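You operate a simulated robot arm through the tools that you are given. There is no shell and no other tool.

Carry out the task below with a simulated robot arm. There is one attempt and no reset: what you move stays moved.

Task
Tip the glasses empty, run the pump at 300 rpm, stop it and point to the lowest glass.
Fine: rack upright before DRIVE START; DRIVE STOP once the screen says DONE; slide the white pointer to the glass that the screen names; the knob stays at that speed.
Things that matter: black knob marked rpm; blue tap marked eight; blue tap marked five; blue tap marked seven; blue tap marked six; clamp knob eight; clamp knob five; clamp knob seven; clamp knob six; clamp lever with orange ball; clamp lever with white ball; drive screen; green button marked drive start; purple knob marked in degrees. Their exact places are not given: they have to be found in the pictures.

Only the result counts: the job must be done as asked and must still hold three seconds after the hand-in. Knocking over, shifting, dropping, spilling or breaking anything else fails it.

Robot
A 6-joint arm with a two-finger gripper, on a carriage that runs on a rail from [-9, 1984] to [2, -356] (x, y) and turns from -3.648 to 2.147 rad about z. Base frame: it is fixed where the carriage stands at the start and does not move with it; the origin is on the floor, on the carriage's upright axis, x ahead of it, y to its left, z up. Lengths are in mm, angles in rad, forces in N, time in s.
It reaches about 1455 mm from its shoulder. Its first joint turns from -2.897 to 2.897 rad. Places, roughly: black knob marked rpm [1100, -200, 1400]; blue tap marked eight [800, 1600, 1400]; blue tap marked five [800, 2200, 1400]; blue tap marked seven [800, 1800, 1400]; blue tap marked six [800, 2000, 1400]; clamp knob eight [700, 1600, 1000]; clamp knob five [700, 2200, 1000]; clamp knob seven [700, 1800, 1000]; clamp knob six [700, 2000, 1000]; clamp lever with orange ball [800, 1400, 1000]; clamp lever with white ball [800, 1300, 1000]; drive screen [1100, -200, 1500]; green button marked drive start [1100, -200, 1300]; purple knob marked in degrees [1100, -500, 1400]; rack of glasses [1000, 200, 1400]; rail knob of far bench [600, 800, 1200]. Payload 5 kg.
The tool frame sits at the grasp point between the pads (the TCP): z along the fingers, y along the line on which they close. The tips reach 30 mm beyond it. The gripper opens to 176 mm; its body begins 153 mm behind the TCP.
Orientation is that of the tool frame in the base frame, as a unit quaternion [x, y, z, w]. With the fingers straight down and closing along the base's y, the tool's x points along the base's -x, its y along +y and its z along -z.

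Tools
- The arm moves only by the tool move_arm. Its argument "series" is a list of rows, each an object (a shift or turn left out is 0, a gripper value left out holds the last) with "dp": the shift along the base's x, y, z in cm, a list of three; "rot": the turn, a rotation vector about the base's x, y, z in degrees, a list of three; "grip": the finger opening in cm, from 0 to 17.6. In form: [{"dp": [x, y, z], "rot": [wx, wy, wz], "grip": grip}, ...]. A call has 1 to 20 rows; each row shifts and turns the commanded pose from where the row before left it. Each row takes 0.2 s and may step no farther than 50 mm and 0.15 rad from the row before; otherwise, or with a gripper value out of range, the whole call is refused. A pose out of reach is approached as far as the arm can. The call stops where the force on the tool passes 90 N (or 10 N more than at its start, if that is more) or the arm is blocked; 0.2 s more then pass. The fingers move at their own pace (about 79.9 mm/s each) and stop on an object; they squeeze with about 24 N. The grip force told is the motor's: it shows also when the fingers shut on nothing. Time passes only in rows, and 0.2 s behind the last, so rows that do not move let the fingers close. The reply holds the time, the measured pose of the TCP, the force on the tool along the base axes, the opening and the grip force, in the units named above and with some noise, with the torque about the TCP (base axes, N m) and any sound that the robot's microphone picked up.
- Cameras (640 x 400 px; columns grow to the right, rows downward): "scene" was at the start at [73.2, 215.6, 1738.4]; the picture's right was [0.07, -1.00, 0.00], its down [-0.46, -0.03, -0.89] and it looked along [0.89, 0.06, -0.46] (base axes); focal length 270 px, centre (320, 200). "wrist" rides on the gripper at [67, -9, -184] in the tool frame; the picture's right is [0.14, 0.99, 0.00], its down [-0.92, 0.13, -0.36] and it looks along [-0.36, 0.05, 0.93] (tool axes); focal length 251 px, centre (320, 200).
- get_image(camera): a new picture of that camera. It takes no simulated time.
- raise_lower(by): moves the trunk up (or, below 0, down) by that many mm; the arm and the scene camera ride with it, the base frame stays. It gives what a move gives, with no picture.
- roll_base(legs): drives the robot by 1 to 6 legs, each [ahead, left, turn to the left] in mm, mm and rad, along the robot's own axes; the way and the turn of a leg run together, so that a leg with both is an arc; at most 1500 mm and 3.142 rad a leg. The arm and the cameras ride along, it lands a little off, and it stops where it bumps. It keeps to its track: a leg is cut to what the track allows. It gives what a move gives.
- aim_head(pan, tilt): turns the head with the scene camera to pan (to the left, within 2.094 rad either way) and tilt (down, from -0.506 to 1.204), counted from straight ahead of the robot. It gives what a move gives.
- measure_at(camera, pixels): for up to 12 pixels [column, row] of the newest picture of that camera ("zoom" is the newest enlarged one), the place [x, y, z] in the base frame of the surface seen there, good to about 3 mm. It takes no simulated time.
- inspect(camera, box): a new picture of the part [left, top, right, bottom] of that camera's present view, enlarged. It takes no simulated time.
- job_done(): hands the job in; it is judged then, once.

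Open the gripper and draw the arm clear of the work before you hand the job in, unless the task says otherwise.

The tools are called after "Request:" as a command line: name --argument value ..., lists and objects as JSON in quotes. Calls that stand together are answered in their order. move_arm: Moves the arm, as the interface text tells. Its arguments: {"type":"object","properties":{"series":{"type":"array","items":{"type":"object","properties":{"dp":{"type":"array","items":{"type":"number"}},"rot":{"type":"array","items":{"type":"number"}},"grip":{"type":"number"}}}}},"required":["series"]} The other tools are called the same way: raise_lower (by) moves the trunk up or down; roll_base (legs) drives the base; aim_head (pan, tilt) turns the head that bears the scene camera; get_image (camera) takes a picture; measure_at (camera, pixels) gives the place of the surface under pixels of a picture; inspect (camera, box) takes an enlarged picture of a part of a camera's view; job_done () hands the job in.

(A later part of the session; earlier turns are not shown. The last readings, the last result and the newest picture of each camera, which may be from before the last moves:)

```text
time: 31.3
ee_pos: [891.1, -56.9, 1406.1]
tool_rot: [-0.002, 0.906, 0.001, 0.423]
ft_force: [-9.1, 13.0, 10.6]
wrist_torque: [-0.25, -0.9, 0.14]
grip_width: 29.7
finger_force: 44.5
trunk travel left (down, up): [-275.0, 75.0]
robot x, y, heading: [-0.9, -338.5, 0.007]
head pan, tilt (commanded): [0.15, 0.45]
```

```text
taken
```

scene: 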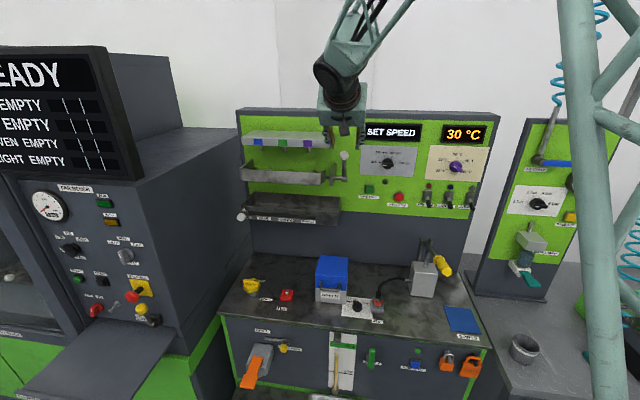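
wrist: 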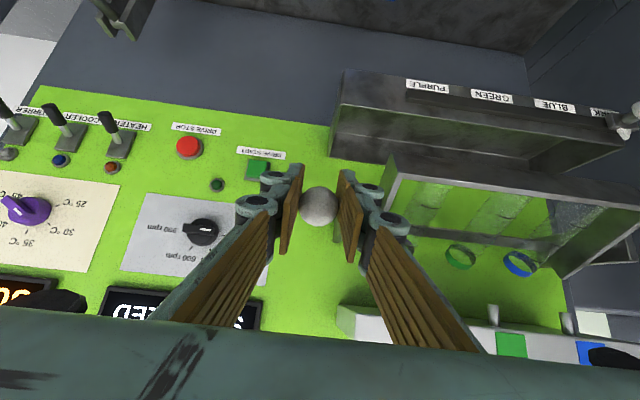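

The grip holds; forces are around 10 N. I continue the arc down to the starting angle, easing about 2 mm inward.

Request:
move_arm --series '[{"dp": [-0.074, -0.05, -0.989]}, {"dp": [0.013, -0.05, -1.0]}, {"dp": [0.05, 0, -1.004]}, {"dp": [0.087, 0, -1.0]}, {"dp": [0.174, 0, -0.989]}, {"dp": [0.26, 0, -0.97]}, {"dp": [0.343, 0, -0.943]}, {"dp": [0.424, 0, -0.91]}, {"dp": [0.502, 0, -0.869]}]'

Request:
get_image --camera "wrist"

```text
time: 33.3
ee_pos: [911.2, -58.9, 1318.8]
tool_rot: [-0.001, 0.907, 0.0, 0.422]
ft_force: [2.4, 11.6, -2.0]
wrist_torque: [-0.4, 0.19, -0.29]
grip_width: 29.4
finger_force: 5.5
trunk travel left (down, up): [-275.0, 75.0]
robot x, y, heading: [-0.6, -335.6, 0.009]
head pan, tilt (commanded): [0.15, 0.45]
```

```text
taken
```

wrist: 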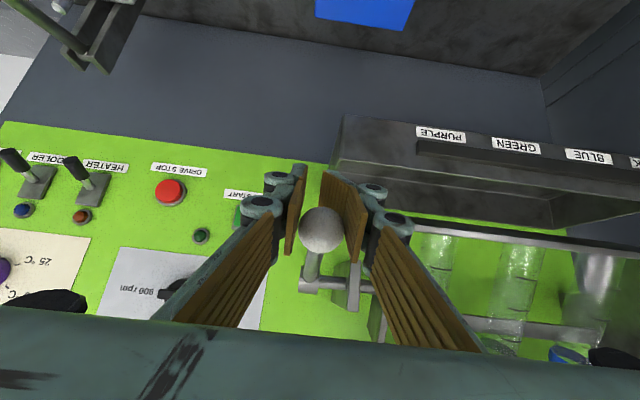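

The ball slid toward the palm side between the pads (wrist (320,230)) and the grip force dropped. I open, and re-measure the ball.

Request:
move_arm --series '[{"grip": 7}, {}, {}, {}]'

Request:
get_image --camera "wrist"

Request:
get_image --camera "scene"

```text
time: 34.3
ee_pos: [911.0, -59.8, 1321.1]
tool_rot: [-0.001, 0.906, 0.001, 0.423]
ft_force: [-0.4, 0.9, 0.8]
wrist_torque: [-0.01, 0.03, -0.01]
grip_width: 69.8
finger_force: 0.0
trunk travel left (down, up): [-275.0, 75.0]
robot x, y, heading: [2.4, -337.1, 0.007]
head pan, tilt (commanded): [0.15, 0.45]
```

```text
taken
```

wrist: 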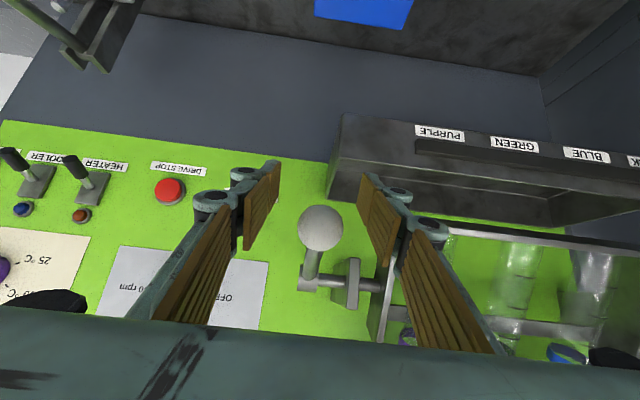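

```text
taken
```

scene: 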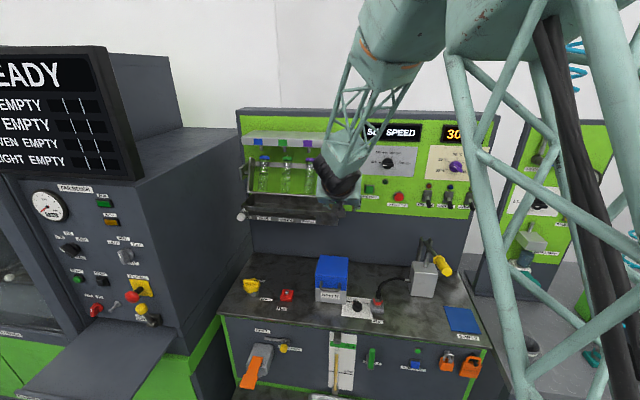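

Request:
measure_at --camera "wrist" --pixels '[[320, 228], [320, 222], [308, 284], [312, 265]]'

Request:
inspect --camera "scene" --box '[230, 120, 360, 230]'

```text
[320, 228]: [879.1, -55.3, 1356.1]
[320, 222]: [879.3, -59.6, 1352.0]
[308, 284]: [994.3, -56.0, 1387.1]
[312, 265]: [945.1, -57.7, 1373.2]
```

```text
3.64 times, centred on (295, 175) of scene
```

zoom: 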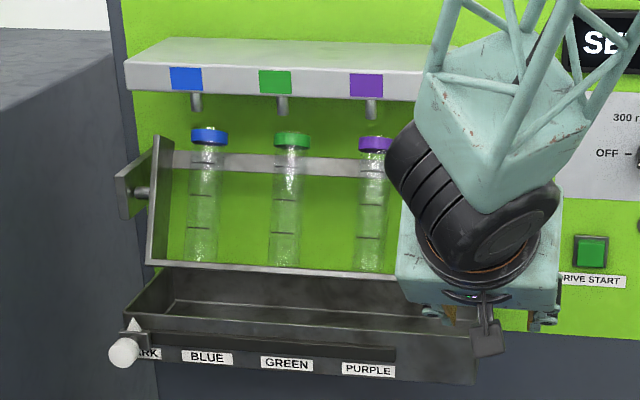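

The ball centre is about (894,-57.5,1351), i.e. the rack still leans back ~27°. I move onto the ball, grip, and turn the remaining 27°.

Request:
move_arm --series '[{"dp": [-0.85, 0.1, 1.5]}, {"dp": [-0.85, 0.1, 1.5]}, {"grip": 2}, {}, {}, {}]'

Request:
get_image --camera "wrist"

```text
time: 35.7
ee_pos: [892.8, -56.4, 1349.8]
tool_rot: [-0.002, 0.906, 0.001, 0.423]
ft_force: [5.7, 12.4, -1.6]
wrist_torque: [0.06, 0.34, 0.02]
grip_width: 29.8
finger_force: 44.6
trunk travel left (down, up): [-275.0, 75.0]
robot x, y, heading: [4.8, -338.3, 0.006]
head pan, tilt (commanded): [0.15, 0.45]
```

```text
taken
```

wrist: 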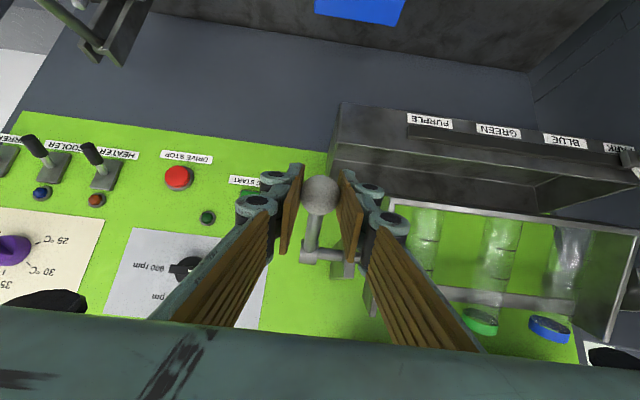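

Gripped; I ease -1.5 mm in y and turn the last 27° along the arc.

Request:
move_arm --series '[{"dp": [0.327, -0.08, -0.949]}, {"dp": [0.408, -0.07, -0.917]}, {"dp": [0.487, 0, -0.878]}, {"dp": [0.561, 0, -0.832]}, {"dp": [0.632, 0, -0.78]}, {"dp": [0.27, 0, -0.29]}, {}]'

Request:
get_image --camera "wrist"

Request:
inspect --camera "scene" --box '[230, 120, 360, 230]'

```text
time: 37.3
ee_pos: [916.7, -56.1, 1303.9]
tool_rot: [-0.003, 0.907, 0.001, 0.422]
ft_force: [-10.3, 17.7, 0.7]
wrist_torque: [-0.08, -0.88, 0.02]
grip_width: 29.5
finger_force: 44.9
trunk travel left (down, up): [-275.0, 75.0]
robot x, y, heading: [0.8, -336.2, 0.006]
head pan, tilt (commanded): [0.15, 0.45]
```

```text
taken
```

wrist: 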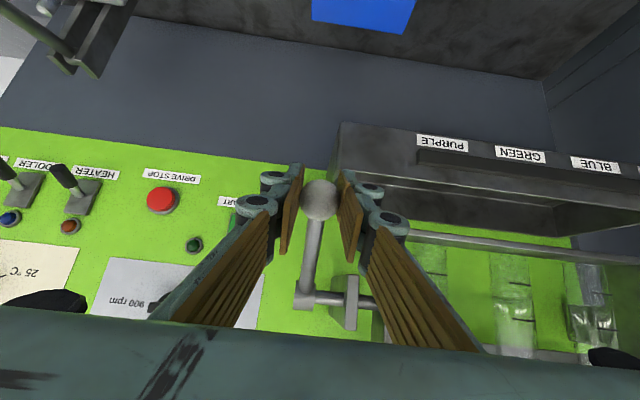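

```text
3.64 times, centred on (295, 175) of scene
```

zoom: 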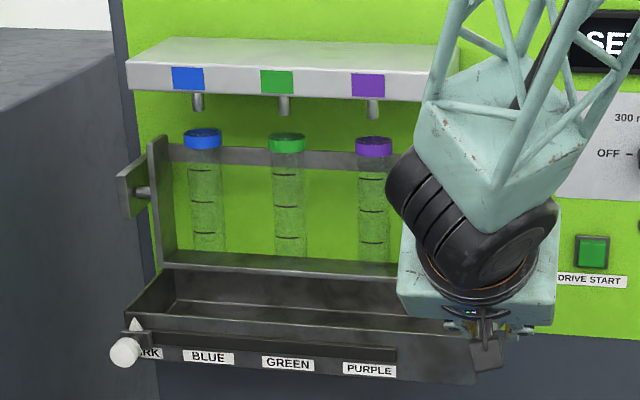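

The rack looks upright again. I push a few mm further along the arc to feel for a stop, then open and measure the ball.

Request:
move_arm --series '[{"dp": [0.3, 0, -0.25]}, {}, {"grip": 7}, {}, {}]'

Request:
get_image --camera "wrist"

```text
time: 38.5
ee_pos: [923.0, -58.8, 1301.9]
tool_rot: [-0.001, 0.906, 0.0, 0.422]
ft_force: [-0.1, -0.2, 0.1]
wrist_torque: [0.01, 0.03, 0.01]
grip_width: 69.9
finger_force: 0.0
trunk travel left (down, up): [-275.0, 75.0]
robot x, y, heading: [1.0, -338.7, 0.007]
head pan, tilt (commanded): [0.15, 0.45]
```

```text
taken
```

wrist: 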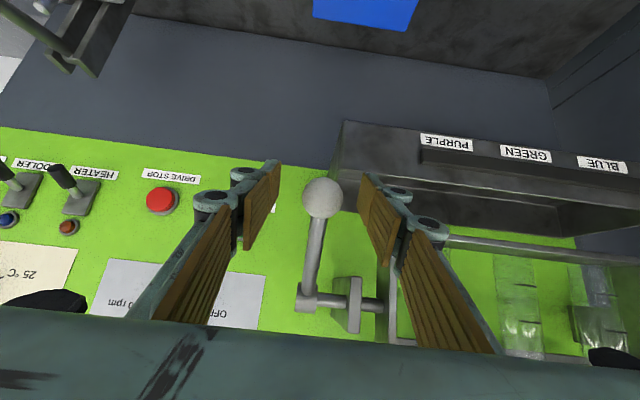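

I back off to the earlier pre-grasp pose so I can compare the picture with the one from the start.

Request:
move_arm --series '[{"dp": [-2.7, 0, 2.3]}, {"dp": [-2.7, 0, 2.3]}, {"dp": [-2.7, 0, 2.3]}, {}]'

Request:
get_image --camera "wrist"

Request:
inspect --camera "wrist" --box '[290, 120, 430, 280]'

Request:
inspect --camera "scene" --box '[225, 110, 375, 230]'

```text
time: 39.5
ee_pos: [839.3, -55.5, 1369.7]
tool_rot: [-0.001, 0.906, 0.001, 0.424]
ft_force: [-1.1, -1.1, 1.2]
wrist_torque: [0.0, -0.03, 0.03]
grip_width: 69.8
finger_force: 0.1
trunk travel left (down, up): [-275.0, 75.0]
robot x, y, heading: [-1.5, -335.6, 0.004]
head pan, tilt (commanded): [0.15, 0.45]
```

```text
taken
```

wrist: 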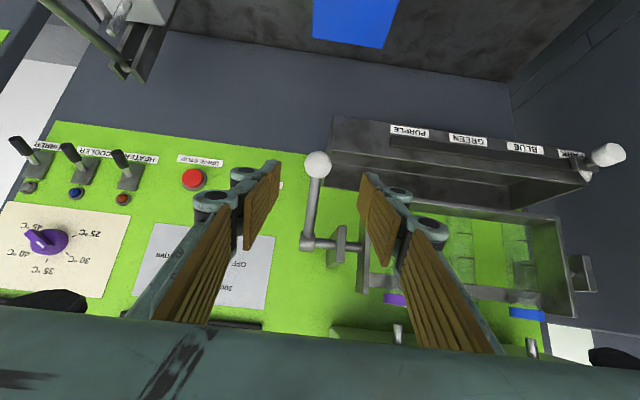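

```text
2.50 times, centred on (360, 200) of wrist
```

zoom: 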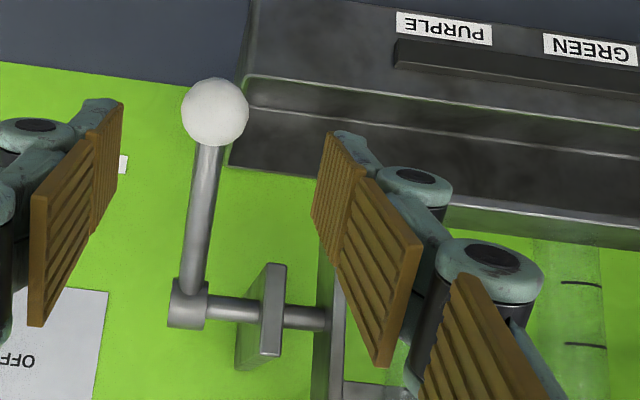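

```text
3.33 times, centred on (300, 170) of scene
```

zoom: 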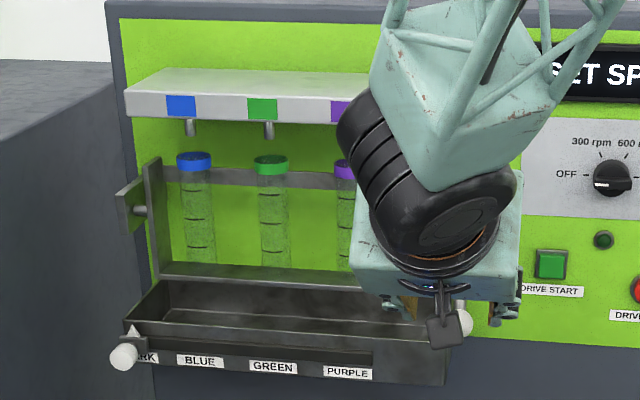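

The crank and rack match the start picture exactly (ball-to-hub offset (10,-77) px), so the rack is upright and the glasses are empty. Next the rpm knob: I level the gripper, move over toward y≈-206, z≈1419 and roll it so that it closes vertically.

Request:
move_arm --series '[{"dp": [0, -1, 0.6], "rot": [0, -8, 0]}, {"dp": [0, -1, 0.6], "rot": [0, -8, 0]}, {"dp": [0, -1, 0.6], "rot": [0, -8, 0]}, {"dp": [0.3, -1, 0.6], "rot": [0, -8, 0]}, {"dp": [0.3, -1, 0.6], "rot": [0, -8, 0]}, {"dp": [0.4, -1, 0.6], "rot": [-8, 0, 0]}, {"dp": [0.4, -1, 0.6], "rot": [-8, 0, 0]}, {"dp": [0.4, -1, 0.6], "rot": [-8, 0, 0]}, {"dp": [0.4, -1, 0], "rot": [-8, 0, 0]}, {"dp": [0.4, -1, 0], "rot": [-8, 0, 0]}, {"dp": [0.4, -1, 0], "rot": [-8, 0, 0]}, {"dp": [0, -1, 0], "rot": [-8, 0, 0]}, {"dp": [0, -1, 0], "rot": [-8, 0, 0]}, {"dp": [0, -1, 0], "rot": [-8, 0, 0]}, {"dp": [0, -1, 0], "rot": [-8, 0, 0]}, {"dp": [0, 0, 0], "rot": [-8, 0, 0]}, {"rot": [-2, 0, 0]}]'

Request:
get_image --camera "wrist"

Request:
get_image --camera "scene"

```text
time: 43.1
ee_pos: [873.0, -203.9, 1422.7]
tool_rot: [-0.499, 0.503, -0.503, 0.495]
ft_force: [-0.7, -0.3, 0.4]
wrist_torque: [-0.04, -0.02, -0.05]
grip_width: 70.2
finger_force: 0.0
out of reach, approached as far as the arm can: row 5
trunk travel left (down, up): [-275.0, 75.0]
robot x, y, heading: [6.9, -338.3, 0.006]
head pan, tilt (commanded): [0.15, 0.45]
```

```text
taken
```

wrist: 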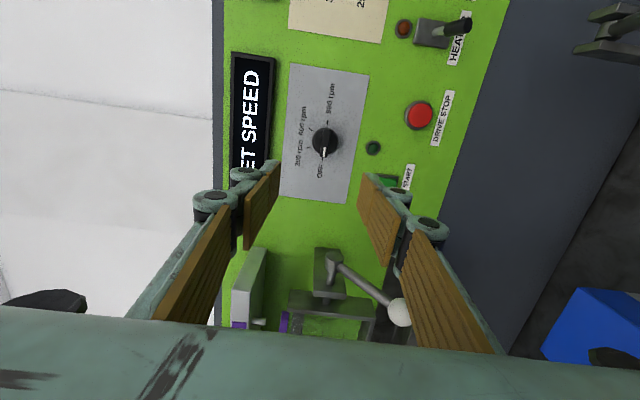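

```text
taken
```

scene: 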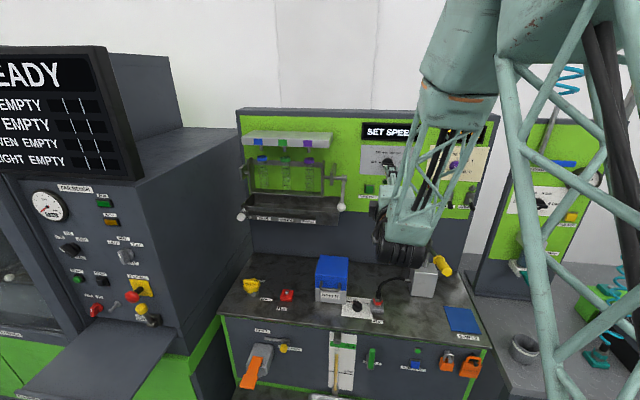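

The gripper is level and rolled; the knob is at wrist (325,142). I zoom in and measure the knob, its bar and tick marks.

Request:
inspect --camera "wrist" --box '[275, 80, 395, 210]'

Request:
measure_at --camera "wrist" --pixels '[[325, 142], [323, 153], [326, 132], [335, 140], [314, 146], [318, 166], [308, 153], [311, 130], [329, 117], [345, 160], [419, 115], [373, 148]]'

```text
3.08 times, centred on (335, 145) of wrist
```

zoom: 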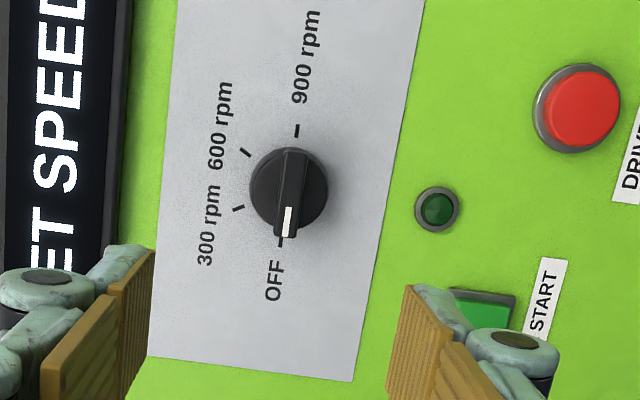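

```text
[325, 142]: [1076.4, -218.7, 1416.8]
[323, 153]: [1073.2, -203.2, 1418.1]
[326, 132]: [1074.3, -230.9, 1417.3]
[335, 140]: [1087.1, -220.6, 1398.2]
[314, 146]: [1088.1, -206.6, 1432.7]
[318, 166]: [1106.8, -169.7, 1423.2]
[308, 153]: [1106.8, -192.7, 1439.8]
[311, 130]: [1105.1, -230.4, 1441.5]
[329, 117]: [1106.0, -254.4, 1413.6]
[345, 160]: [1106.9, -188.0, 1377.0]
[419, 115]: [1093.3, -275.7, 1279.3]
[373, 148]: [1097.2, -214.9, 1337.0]
```

I measure the tick marks and bar ends more exactly in the zoomed picture.

Request:
measure_at --camera "zoom" --pixels '[[280, 242], [238, 208], [246, 152], [297, 131], [287, 222], [296, 155], [290, 190], [252, 195], [327, 185], [283, 236]]'

```text
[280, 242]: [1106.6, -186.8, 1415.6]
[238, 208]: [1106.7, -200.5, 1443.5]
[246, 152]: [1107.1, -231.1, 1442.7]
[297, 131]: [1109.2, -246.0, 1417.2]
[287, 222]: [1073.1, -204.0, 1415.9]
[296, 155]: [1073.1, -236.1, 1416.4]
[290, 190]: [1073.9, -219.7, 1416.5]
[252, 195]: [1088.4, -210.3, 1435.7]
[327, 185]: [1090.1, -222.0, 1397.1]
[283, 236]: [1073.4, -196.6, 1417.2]
```

The knob axis is at y≈-216, z≈1416.5, ticks 60° apart, bar front at x≈1073. I approach to x≈1030 with 5 cm opening and check alignment.

Request:
move_arm --series '[{"dp": [4, -0.3, -0.15], "grip": 5}, {"dp": [4, -0.3, -0.15]}, {"dp": [4, -0.3, -0.15]}, {"dp": [3.7, -0.3, -0.15]}, {}]'

Request:
get_image --camera "wrist"

```text
time: 44.3
ee_pos: [1028.0, -183.1, 1422.6]
tool_rot: [-0.498, 0.505, -0.502, 0.496]
ft_force: [1.6, -0.8, -0.8]
wrist_torque: [0.01, -0.14, -0.04]
grip_width: 49.8
finger_force: 0.1
out of reach, approached as far as the arm can: row 1, 2, 3, 4
trunk travel left (down, up): [-275.0, 75.0]
robot x, y, heading: [1.8, -336.8, 0.008]
head pan, tilt (commanded): [0.15, 0.45]
```

```text
taken
```

wrist: 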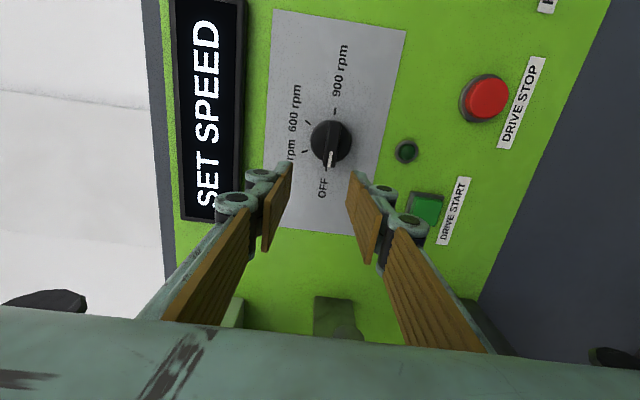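

The wrist limit shows again (y ended at -183). I drive the base the remaining bit to the right after backing off slightly, so less yaw is needed.

Request:
move_arm --series '[{"dp": [-3, 0, 0]}]'

Request:
roll_base --legs '[[0, -18, 0]]'

Request:
move_arm --series '[{"dp": [0, -0.6, -0.3], "rot": [0, 0, -1.5]}, {"dp": [0, -0.5, -0.3], "rot": [0, 0, -1.5]}, {"dp": [0, -0.5, 0]}, {}]'

Request:
get_image --camera "wrist"

```text
time: 44.7
ee_pos: [995.6, -184.4, 1420.7]
tool_rot: [-0.499, 0.503, -0.501, 0.496]
ft_force: [1.4, -0.2, -0.5]
wrist_torque: [0.0, -0.16, 0.03]
grip_width: 50.1
finger_force: 0.1
trunk travel left (down, up): [-275.0, 75.0]
robot x, y, heading: [0.7, -336.9, 0.005]
head pan, tilt (commanded): [0.15, 0.45]
```

```text
time: 45.5
ee_pos: [995.0, -198.4, 1422.0]
tool_rot: [-0.499, 0.502, -0.501, 0.497]
ft_force: [0.9, 0.0, -0.4]
wrist_torque: [-0.04, -0.01, -0.06]
grip_width: 50.2
finger_force: 0.0
trunk travel left (down, up): [-275.0, 75.0]
robot x, y, heading: [4.3, -351.4, 0.006]
head pan, tilt (commanded): [0.15, 0.45]
```

```text
time: 46.5
ee_pos: [996.8, -214.4, 1416.1]
tool_rot: [-0.485, 0.516, -0.515, 0.483]
ft_force: [0.0, -0.7, 0.1]
wrist_torque: [0.03, 0.02, 0.02]
grip_width: 50.0
finger_force: 0.0
trunk travel left (down, up): [-275.0, 75.0]
robot x, y, heading: [-0.1, -356.1, 0.006]
head pan, tilt (commanded): [0.15, 0.45]
```

```text
taken
```

wrist: 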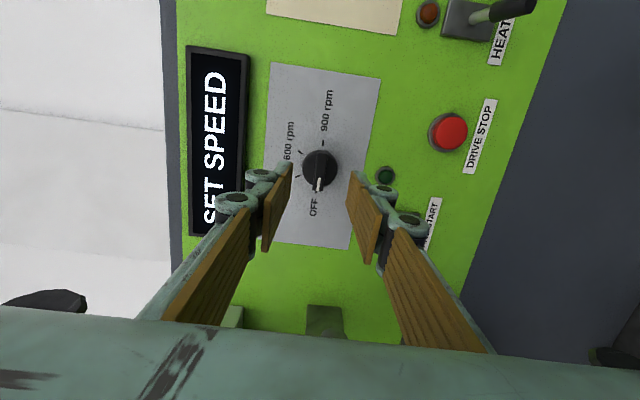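

Now TCP is (997,-214,1416) without reach trouble and about 3.6° yaw. I advance to x≈1054 so that the tips straddle the bar, then close.

Request:
move_arm --series '[{"dp": [2, 0, 0.02], "rot": [0, 0, -0.5]}, {"dp": [2, 0, 0.02], "rot": [0, 0, -0.5]}, {"dp": [1.7, 0, 0]}, {}]'

Request:
get_image --camera "wrist"

```text
time: 47.5
ee_pos: [1052.8, -214.1, 1417.9]
tool_rot: [-0.481, 0.52, -0.519, 0.479]
ft_force: [1.1, 0.0, 0.6]
wrist_torque: [-0.01, -0.01, 0.03]
grip_width: 49.8
finger_force: 0.1
trunk travel left (down, up): [-275.0, 75.0]
robot x, y, heading: [4.5, -355.5, 0.003]
head pan, tilt (commanded): [0.15, 0.45]
```

```text
taken
```

wrist: 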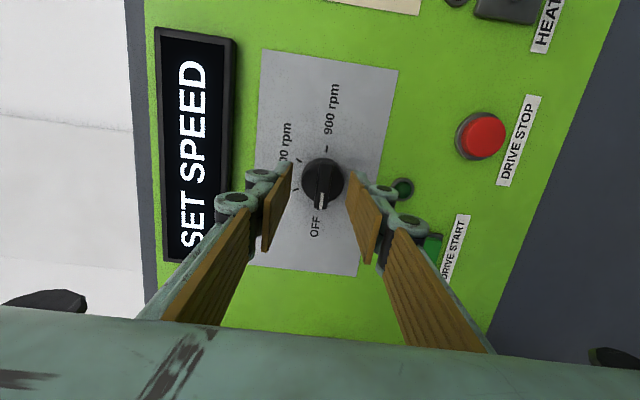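

The tips straddle the bar at wrist (322,188). I close the fingers on it.

Request:
move_arm --series '[{"grip": 0.3}, {}, {}, {}]'

Request:
inspect --camera "wrist" --box '[250, 110, 400, 270]'

```text
time: 48.5
ee_pos: [1052.7, -215.3, 1415.5]
tool_rot: [-0.482, 0.521, -0.518, 0.478]
ft_force: [-6.2, -0.5, -21.3]
wrist_torque: [0.21, 0.53, -0.03]
grip_width: 11.6
finger_force: 44.4
trunk travel left (down, up): [-275.0, 75.0]
robot x, y, heading: [2.2, -356.7, 0.009]
head pan, tilt (commanded): [0.15, 0.45]
```

```text
2.50 times, centred on (325, 190) of wrist
```

zoom: 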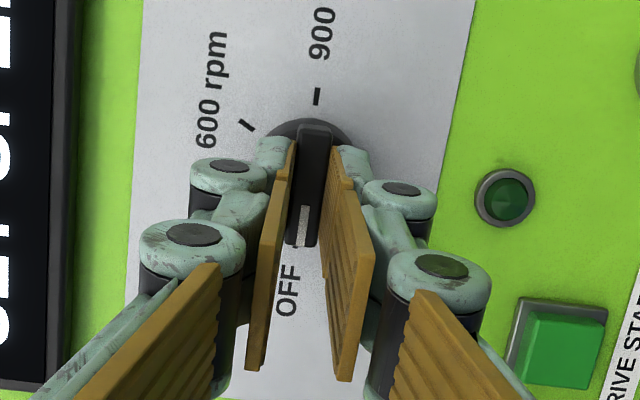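

The bar is gripped (11.6 mm). I ease down 1.5 mm against the -21 N and rotate 30° clockwise about the tool axis, then check.

Request:
move_arm --series '[{"dp": [0, 0, -0.15]}, {"rot": [7.48, -0.56, 0]}, {"rot": [7.48, -0.56, 0]}, {"rot": [7.48, -0.56, 0]}, {"rot": [7.48, -0.56, 0]}, {}]'

Request:
inspect --camera "wrist" --box '[250, 110, 400, 270]'

```text
time: 49.9
ee_pos: [1052.5, -214.8, 1415.1]
tool_rot: [-0.331, 0.627, -0.375, 0.597]
ft_force: [-0.8, -0.8, -9.7]
wrist_torque: [0.02, 0.4, -0.15]
grip_width: 11.5
finger_force: 44.7
trunk travel left (down, up): [-275.0, 75.0]
robot x, y, heading: [-1.0, -352.0, 0.006]
head pan, tilt (commanded): [0.15, 0.45]
```

```text
2.50 times, centred on (325, 190) of wrist
```

zoom: 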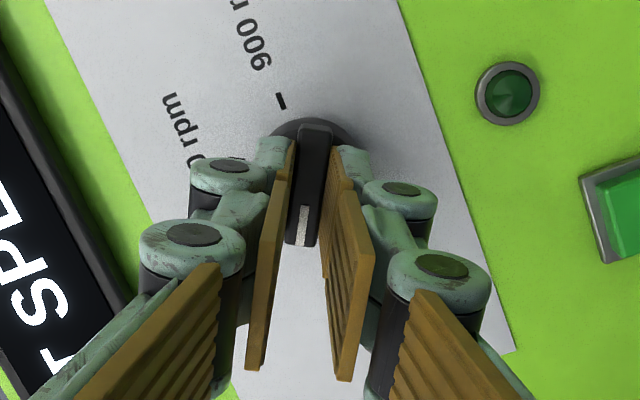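

The knob turns with the fingers without trouble. I rotate the remaining 30°.

Request:
move_arm --series '[{"rot": [7.48, -0.56, 0]}, {"rot": [7.48, -0.56, 0]}, {"rot": [7.48, -0.56, 0]}, {"rot": [7.48, -0.56, 0]}, {}, {}]'

Request:
inspect --camera "wrist" --box '[250, 110, 400, 270]'

Request:
get_image --camera "scene"

```text
time: 51.3
ee_pos: [1053.3, -213.5, 1415.5]
tool_rot: [-0.159, 0.69, -0.208, 0.675]
ft_force: [6.9, 2.8, 6.0]
wrist_torque: [0.05, -0.48, 0.35]
grip_width: 11.6
finger_force: 45.3
trunk travel left (down, up): [-275.0, 75.0]
robot x, y, heading: [2.8, -350.8, 0.006]
head pan, tilt (commanded): [0.15, 0.45]
```

```text
2.50 times, centred on (325, 190) of wrist
```

zoom: 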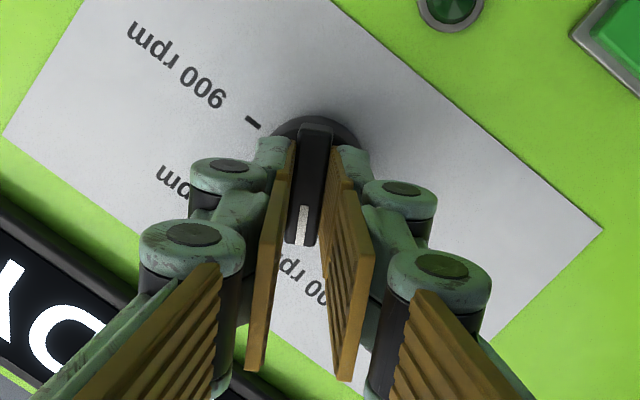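

```text
taken
```

scene: 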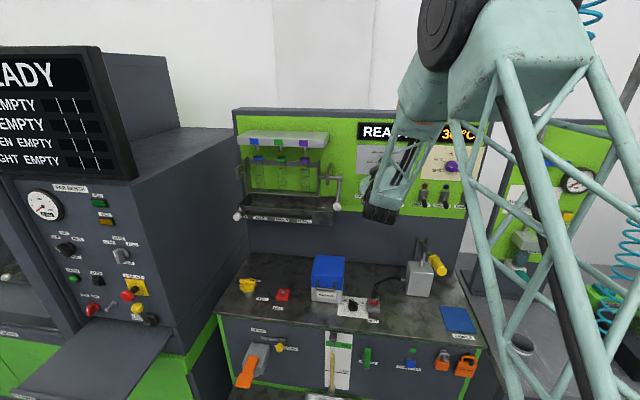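

The drive screen now reads "REA…" (READY), so the knob is in the 300 rpm position. I open and back off to check.

Request:
move_arm --series '[{"grip": 5}, {}, {}, {"dp": [-2.5, 0, 0]}, {"dp": [-2.5, 0, 0]}, {"dp": [-2.5, 0, 0]}, {}]'

Request:
get_image --camera "wrist"

Request:
inspect --camera "wrist" --box '[230, 90, 430, 240]'

```text
time: 52.9
ee_pos: [974.2, -215.0, 1415.2]
tool_rot: [-0.159, 0.691, -0.208, 0.674]
ft_force: [-1.0, 0.5, 0.5]
wrist_torque: [0.0, 0.06, -0.01]
grip_width: 50.2
finger_force: 0.0
trunk travel left (down, up): [-275.0, 75.0]
robot x, y, heading: [2.5, -351.4, 0.011]
head pan, tilt (commanded): [0.15, 0.45]
```

```text
taken
```

wrist: 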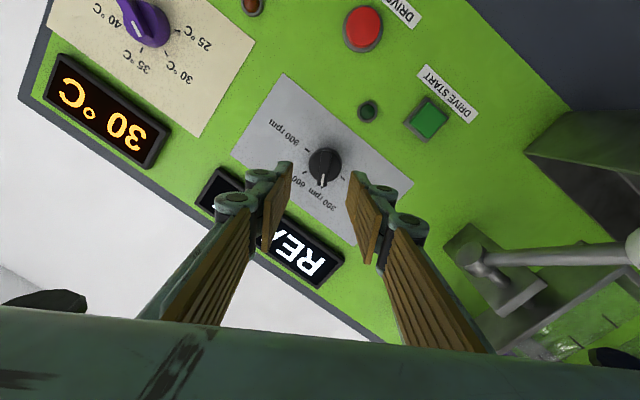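

```text
2.67 times, centred on (330, 165) of wrist
```

zoom: 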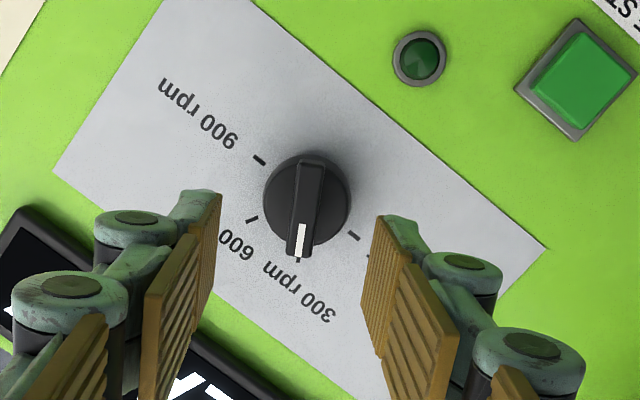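

The knob's white mark points at 300 rpm. I measure the DRIVE START button at zoom (578,77) and the DRIVE STOP button at wrist (362,28).

Request:
measure_at --camera "zoom" --pixels '[[578, 77], [570, 70], [590, 85], [575, 55], [575, 130], [418, 58]]'

Request:
measure_at --camera "wrist" --pixels '[[362, 28], [358, 22], [368, 36], [427, 118], [300, 260], [380, 45]]'

```text
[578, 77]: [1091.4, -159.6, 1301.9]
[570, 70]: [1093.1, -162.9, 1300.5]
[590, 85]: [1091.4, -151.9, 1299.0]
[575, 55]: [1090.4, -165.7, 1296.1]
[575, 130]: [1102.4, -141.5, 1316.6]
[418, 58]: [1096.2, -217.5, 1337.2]
```

```text
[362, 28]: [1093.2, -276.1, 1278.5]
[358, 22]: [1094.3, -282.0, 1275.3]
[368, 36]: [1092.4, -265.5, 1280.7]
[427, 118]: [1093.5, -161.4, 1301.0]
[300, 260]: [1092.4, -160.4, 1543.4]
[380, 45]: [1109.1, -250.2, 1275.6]
```

START is at about (1091.5,-160,1301) and STOP at about (1093,-275,1279). I roll back 60° (narrow side toward the crank ball), close the fingers and go to a pre-press pose in front of START.

Request:
move_arm --series '[{"dp": [0.2, 0.69, -1.42], "rot": [-7.48, 0.56, 0], "grip": 0}, {"dp": [0.2, 0.69, -1.42], "rot": [-7.48, 0.56, 0]}, {"dp": [0.2, 0.69, -1.42], "rot": [-7.48, 0.56, 0]}, {"dp": [0.3, 0.69, -1.42], "rot": [-7.48, 0.56, 0]}, {"dp": [0.3, 0.69, -1.42], "rot": [-7.48, 0.56, 0]}, {"dp": [0.3, 0.69, -1.42], "rot": [-7.48, 0.56, 0]}, {"dp": [0.3, 0.69, -1.42], "rot": [-7.48, 0.56, 0]}, {"dp": [0.3, 0.69, -1.42], "rot": [-7.48, 0.56, 0]}, {"rot": [0, 0, 3.5]}, {}]'

Request:
get_image --camera "wrist"

Request:
get_image --camera "scene"

```text
time: 55.1
ee_pos: [999.2, -159.1, 1299.7]
tool_rot: [-0.497, 0.505, -0.504, 0.494]
ft_force: [-0.5, -0.7, 0.0]
wrist_torque: [0.03, 0.08, 0.1]
grip_width: 0.1
finger_force: 23.8
trunk travel left (down, up): [-275.0, 75.0]
robot x, y, heading: [3.0, -351.5, 0.012]
head pan, tilt (commanded): [0.15, 0.45]
```

```text
taken
```

wrist: 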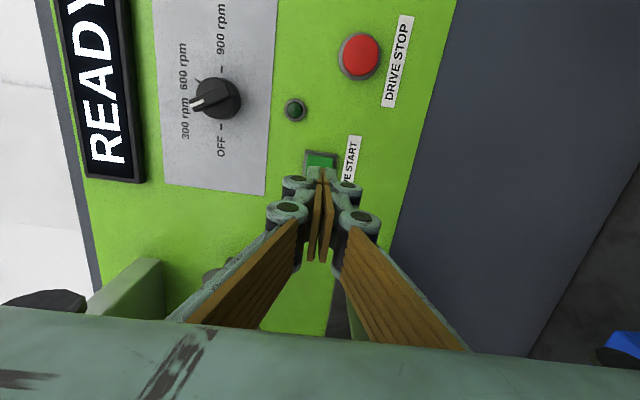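

```text
taken
```

scene: 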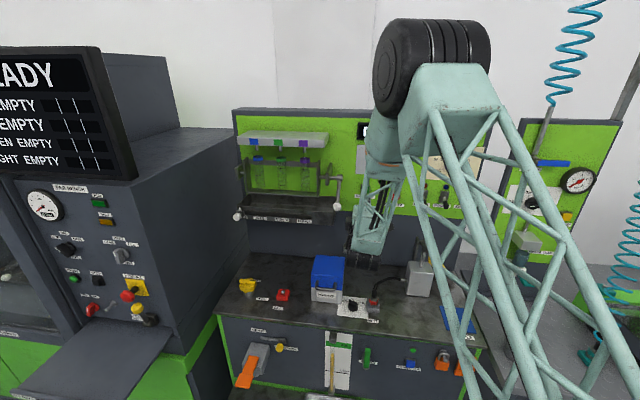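

The wrist camera also sees the screen READY at (95,90). I check the clearance of the wrist drum (scene (360,258)) to the bench things and of the gripper to the crank ball.

Request:
measure_at --camera "scene" --pixels '[[362, 262], [350, 250], [415, 265], [330, 258], [415, 240], [336, 206]]'

Request:
inspect --camera "scene" --box '[310, 150, 460, 290]'

```text
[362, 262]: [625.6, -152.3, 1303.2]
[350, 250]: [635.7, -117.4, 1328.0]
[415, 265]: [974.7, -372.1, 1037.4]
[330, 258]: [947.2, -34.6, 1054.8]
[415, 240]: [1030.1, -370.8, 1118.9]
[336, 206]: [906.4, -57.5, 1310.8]
```

```text
2.86 times, centred on (385, 220) of scene
```

zoom: 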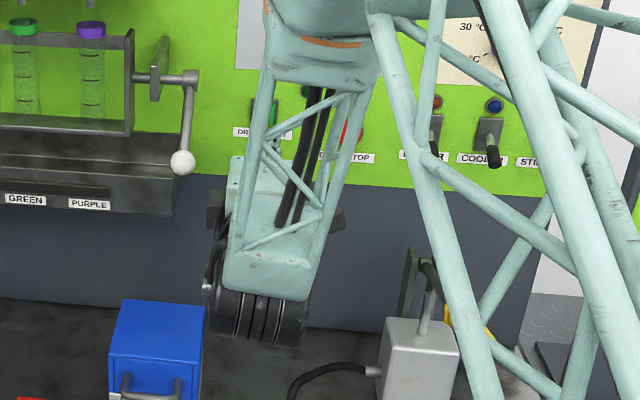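

Clearances are fine (drum bottom well above z≈1200, ball beside the gripper). I press DRIVE START by advancing in x in small steps.

Request:
move_arm --series '[{"dp": [2, -0.1, 0.1]}, {"dp": [2, 0, 0]}, {"dp": [1.5, 0, 0]}, {"dp": [0.5, 0, 0]}, {"dp": [0.4, 0, 0]}, {"dp": [0.3, 0, 0]}]'

Request:
get_image --camera "wrist"

```text
time: 56.5
ee_pos: [1064.8, -159.6, 1303.0]
tool_rot: [-0.497, 0.505, -0.504, 0.494]
ft_force: [0.8, 0.6, 0.0]
wrist_torque: [0.03, -0.02, -0.01]
grip_width: 0.0
finger_force: 24.0
trunk travel left (down, up): [-275.0, 75.0]
robot x, y, heading: [0.8, -351.2, -0.003]
head pan, tilt (commanded): [0.15, 0.45]
```

```text
taken
```

wrist: 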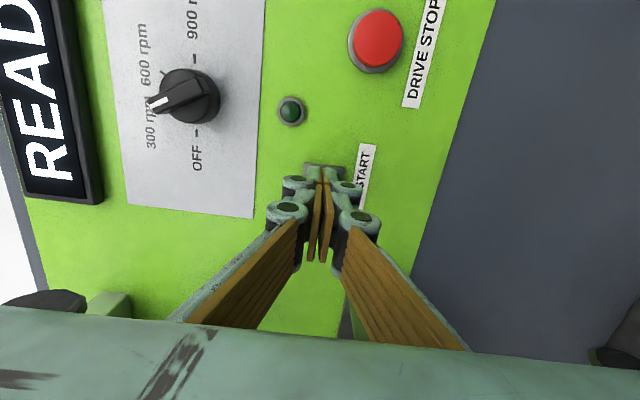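

No contact yet at x≈1065 (force ~0). I advance further in 3 mm steps.

Request:
move_arm --series '[{"dp": [0.3, 0, 0]}, {"dp": [0.3, 0, 0]}, {"dp": [0.3, 0, 0]}]'

Request:
inspect --camera "wrist" --box '[220, 80, 420, 240]'

```text
time: 57.3
ee_pos: [1072.5, -159.0, 1302.2]
tool_rot: [-0.498, 0.505, -0.504, 0.494]
ft_force: [-16.2, 1.3, -2.5]
wrist_torque: [0.0, 0.05, 0.3]
grip_width: 5.9
finger_force: 45.5
trunk travel left (down, up): [-275.0, 75.0]
robot x, y, heading: [2.8, -350.9, 0.004]
head pan, tilt (commanded): [0.15, 0.45]
heard: click
```

```text
2.50 times, centred on (320, 160) of wrist
```

zoom: 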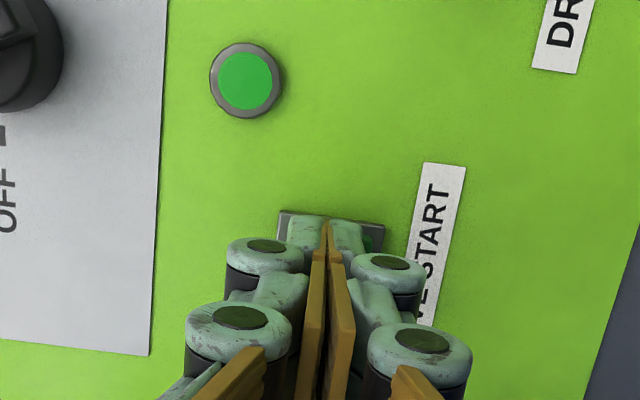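

A click was heard and the green lamp is lit: the drive runs. I retract and go to a pre-press pose in front of DRIVE STOP with a small yaw to the right.

Request:
move_arm --series '[{"dp": [-2.5, 0, 0]}, {"dp": [-2, -1, -0.4], "rot": [0, 0, -1.5]}, {"dp": [0, -2.6, -0.5], "rot": [0, 0, -1.5]}, {"dp": [0, -2.6, -0.5], "rot": [0, 0, -1.5]}, {"dp": [0, -2.6, -0.5], "rot": [0, 0, -1.5]}, {"dp": [0, -2.5, -0.4], "rot": [0, 0, -1]}]'

Request:
get_image --camera "wrist"

Request:
get_image --camera "scene"

```text
time: 58.7
ee_pos: [1029.6, -274.0, 1279.8]
tool_rot: [-0.465, 0.534, -0.534, 0.462]
ft_force: [0.2, 0.6, -0.6]
wrist_torque: [0.0, -0.01, 0.01]
grip_width: 0.0
finger_force: 45.0
trunk travel left (down, up): [-275.0, 75.0]
robot x, y, heading: [2.9, -352.0, 0.001]
head pan, tilt (commanded): [0.15, 0.45]
```

```text
taken
```

wrist: 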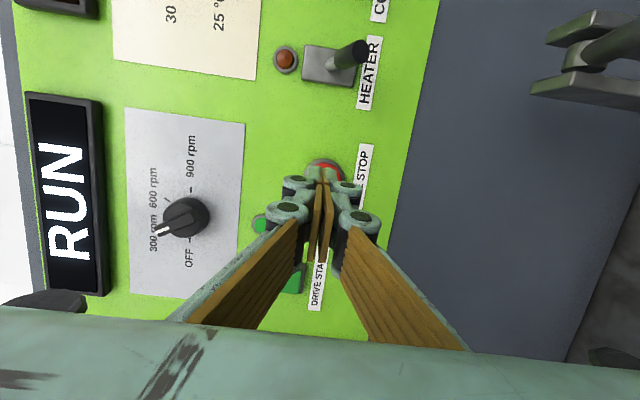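

```text
taken
```

scene: 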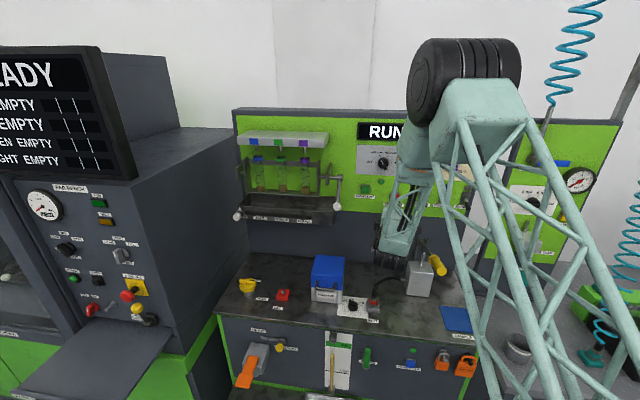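

The screen says RUN and the tips are in front of the red STOP button. I shift 3 mm to centre on it and wait, checking the screen and the glasses.

Request:
move_arm --series '[{"dp": [0, 0.3, 0]}, {}, {}, {}]'

Request:
get_image --camera "wrist"

Request:
inspect --camera "scene" --box '[225, 110, 425, 240]'

```text
time: 59.7
ee_pos: [1029.1, -268.8, 1280.1]
tool_rot: [-0.465, 0.535, -0.532, 0.463]
ft_force: [-0.1, -0.3, -0.3]
wrist_torque: [-0.02, 0.0, 0.01]
grip_width: 0.0
finger_force: 44.5
trunk travel left (down, up): [-275.0, 75.0]
robot x, y, heading: [4.2, -353.6, 0.004]
head pan, tilt (commanded): [0.15, 0.45]
```

```text
taken
```

wrist: 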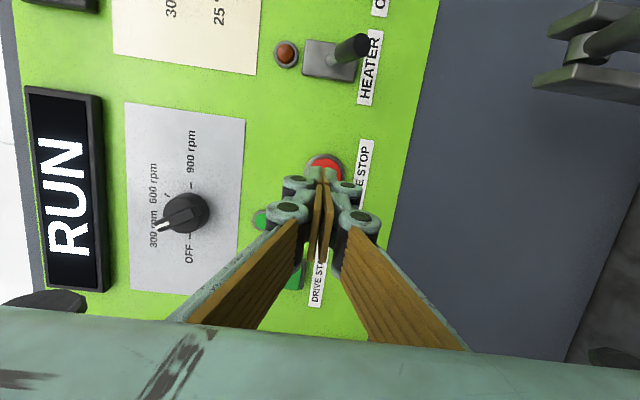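

```text
3.08 times, centred on (325, 175) of scene
```

zoom: 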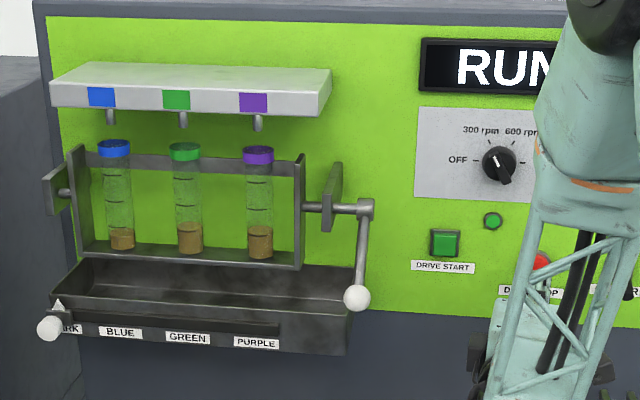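

The glasses are filling (blue is lowest so far) and the screen says RUN. I keep waiting.

Request:
move_arm --series '[{}, {}, {}, {}, {}]'

Request:
inspect --camera "scene" --box '[225, 110, 425, 240]'

```text
time: 60.9
ee_pos: [1029.5, -269.2, 1281.0]
tool_rot: [-0.465, 0.534, -0.533, 0.462]
ft_force: [-1.0, 1.2, -0.1]
wrist_torque: [0.01, 0.0, 0.01]
grip_width: 0.0
finger_force: 45.4
trunk travel left (down, up): [-275.0, 75.0]
robot x, y, heading: [2.9, -349.9, 0.005]
head pan, tilt (commanded): [0.15, 0.45]
```

```text
3.08 times, centred on (325, 175) of scene
```

zoom: 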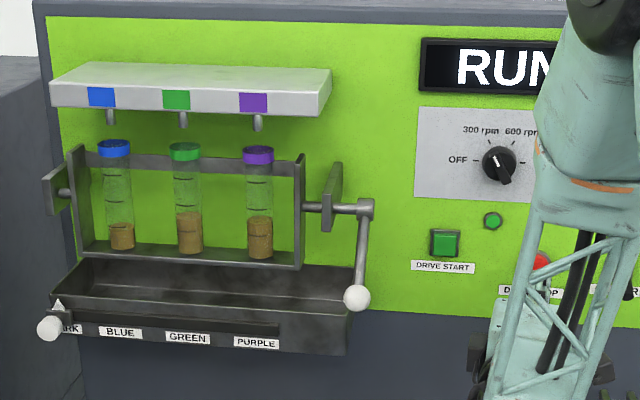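

Still RUN, levels rising. I wait another second.

Request:
move_arm --series '[{}, {}, {}, {}]'

Request:
inspect --camera "scene" --box '[225, 110, 425, 240]'

```text
time: 61.9
ee_pos: [1029.5, -268.5, 1279.9]
tool_rot: [-0.465, 0.534, -0.533, 0.463]
ft_force: [0.5, -0.4, -0.2]
wrist_torque: [-0.01, -0.02, 0.02]
grip_width: 0.3
finger_force: 45.5
trunk travel left (down, up): [-275.0, 75.0]
robot x, y, heading: [6.6, -350.9, 0.004]
head pan, tilt (commanded): [0.15, 0.45]
```

```text
3.08 times, centred on (325, 175) of scene
```

zoom: 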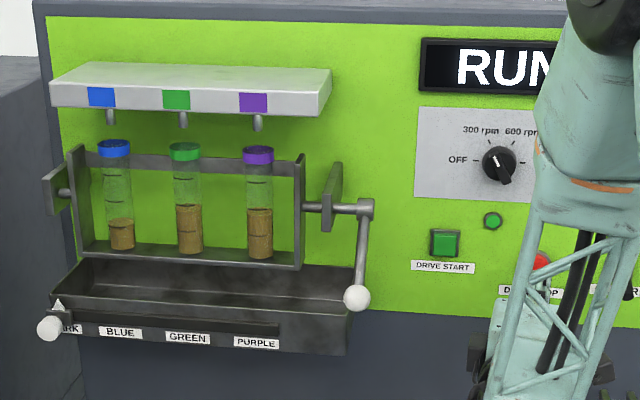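

Still RUN. I wait on, with short checks.

Request:
move_arm --series '[{}, {}, {}, {}]'

Request:
inspect --camera "scene" --box '[225, 110, 425, 240]'

```text
time: 62.9
ee_pos: [1030.0, -271.1, 1280.2]
tool_rot: [-0.465, 0.534, -0.533, 0.463]
ft_force: [-0.4, -0.4, 0.0]
wrist_torque: [0.02, -0.02, 0.01]
grip_width: 0.0
finger_force: 44.7
trunk travel left (down, up): [-275.0, 75.0]
robot x, y, heading: [2.8, -351.1, 0.009]
head pan, tilt (commanded): [0.15, 0.45]
```

```text
3.08 times, centred on (325, 175) of scene
```

zoom: 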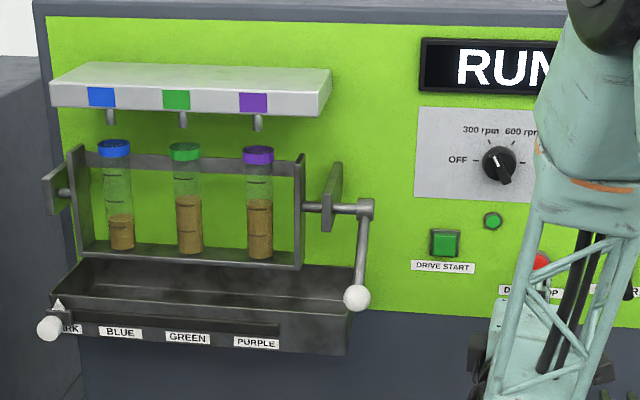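

RUN still shows; green and purple near two thirds. I wait another second.

Request:
move_arm --series '[{}, {}, {}, {}]'

Request:
inspect --camera "scene" --box '[225, 110, 425, 240]'

```text
time: 63.9
ee_pos: [1028.5, -269.5, 1280.1]
tool_rot: [-0.465, 0.535, -0.533, 0.462]
ft_force: [0.5, 0.0, -0.8]
wrist_torque: [0.02, -0.01, 0.0]
grip_width: 0.2
finger_force: 44.6
trunk travel left (down, up): [-275.0, 75.0]
robot x, y, heading: [-0.1, -352.5, 0.002]
head pan, tilt (commanded): [0.15, 0.45]
```

```text
3.08 times, centred on (325, 175) of scene
```

zoom: 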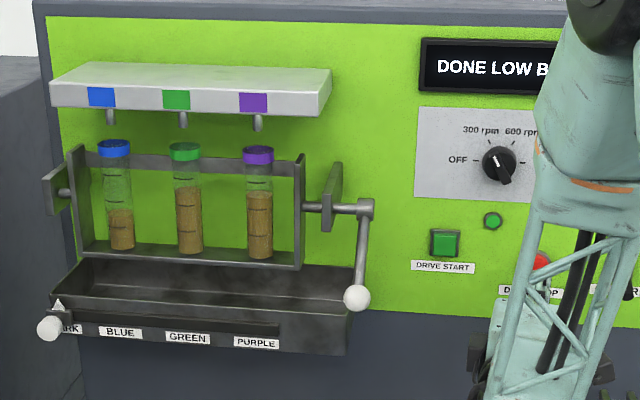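

The screen says DONE LOW B…(BLUE). I press DRIVE STOP at once.

Request:
move_arm --series '[{"dp": [2, 0, 0]}, {"dp": [1.6, 0, 0]}, {"dp": [0.4, 0, 0]}, {"dp": [0.3, 0, 0]}, {"dp": [0.3, 0, 0]}]'

Request:
get_image --camera "wrist"

```text
time: 65.1
ee_pos: [1071.7, -269.3, 1280.1]
tool_rot: [-0.466, 0.534, -0.533, 0.462]
ft_force: [-26.7, 2.7, -0.2]
wrist_torque: [-0.01, 0.04, 0.34]
grip_width: 6.0
finger_force: 45.0
trunk travel left (down, up): [-275.0, 75.0]
robot x, y, heading: [-1.9, -354.8, 0.006]
head pan, tilt (commanded): [0.15, 0.45]
heard: click
```

```text
taken
```

wrist: 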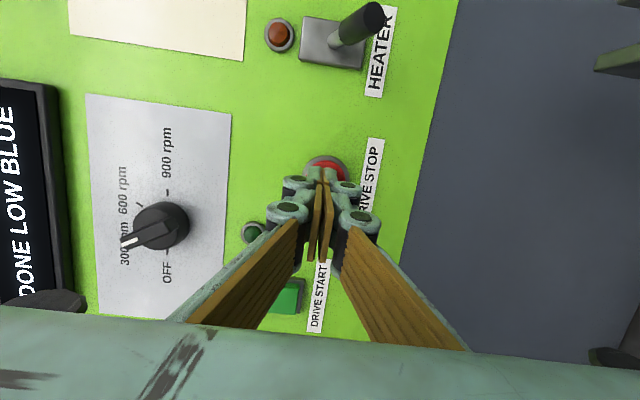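

Clicked; the lamp is off and the screen reads DONE LOW BLUE. I retract and swing over in front of the trough toward the pointer, keeping the tips short of the crank ball (x≥906).

Request:
move_arm --series '[{"dp": [-3, 0, 0]}, {"dp": [-4, 0, 0.3]}, {"dp": [-4, 0, 0.3]}, {"dp": [-4, 1.5, 0.3]}, {"dp": [-3, 3, 0.3], "rot": [0, 0, 2]}, {"dp": [-2.5, 3.5, 0.3], "rot": [0, 0, 3]}, {"dp": [-2, 4, 0.3], "rot": [0, 0, 3]}, {"dp": [-1, 4, 0], "rot": [0, 0, 3]}, {"dp": [0, 4, 0], "rot": [0, 0, 3]}, {"dp": [0, 4, 0], "rot": [0, 0, 3]}, {"dp": [0, 4, 0], "rot": [0, 0, 3]}, {"dp": [0, 4, 0], "rot": [0, 0, 3]}, {"dp": [0, 4, 0], "rot": [0, 0, 3]}, {}]'

Request:
get_image --camera "wrist"

Request:
get_image --camera "scene"

```text
time: 68.1
ee_pos: [842.1, 92.8, 1293.9]
tool_rot: [0.574, -0.417, 0.415, -0.57]
ft_force: [0.1, 0.1, 0.5]
wrist_torque: [0.03, -0.08, -0.07]
grip_width: 0.2
finger_force: 44.8
trunk travel left (down, up): [-275.0, 75.0]
robot x, y, heading: [1.4, -355.7, 0.006]
head pan, tilt (commanded): [0.15, 0.45]
```

```text
taken
```

wrist: 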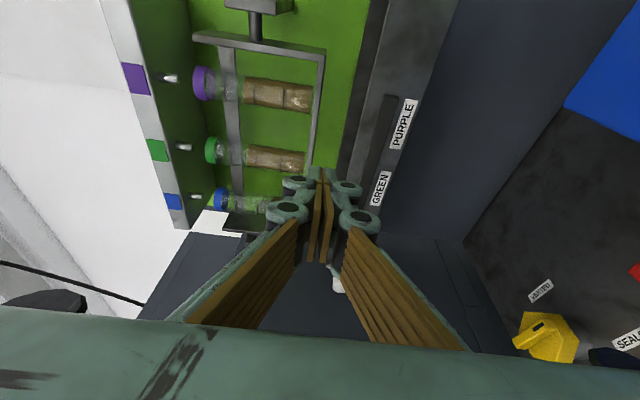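

```text
taken
```

scene: 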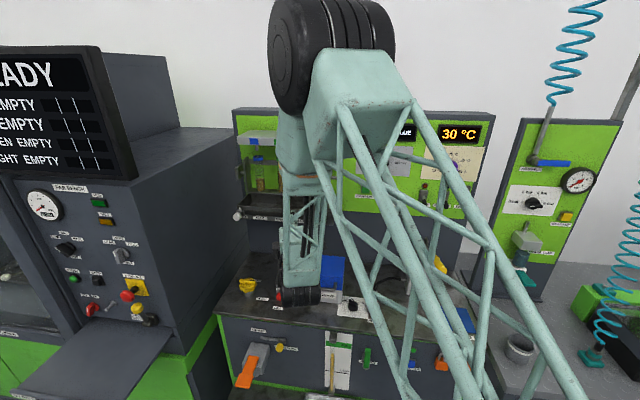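

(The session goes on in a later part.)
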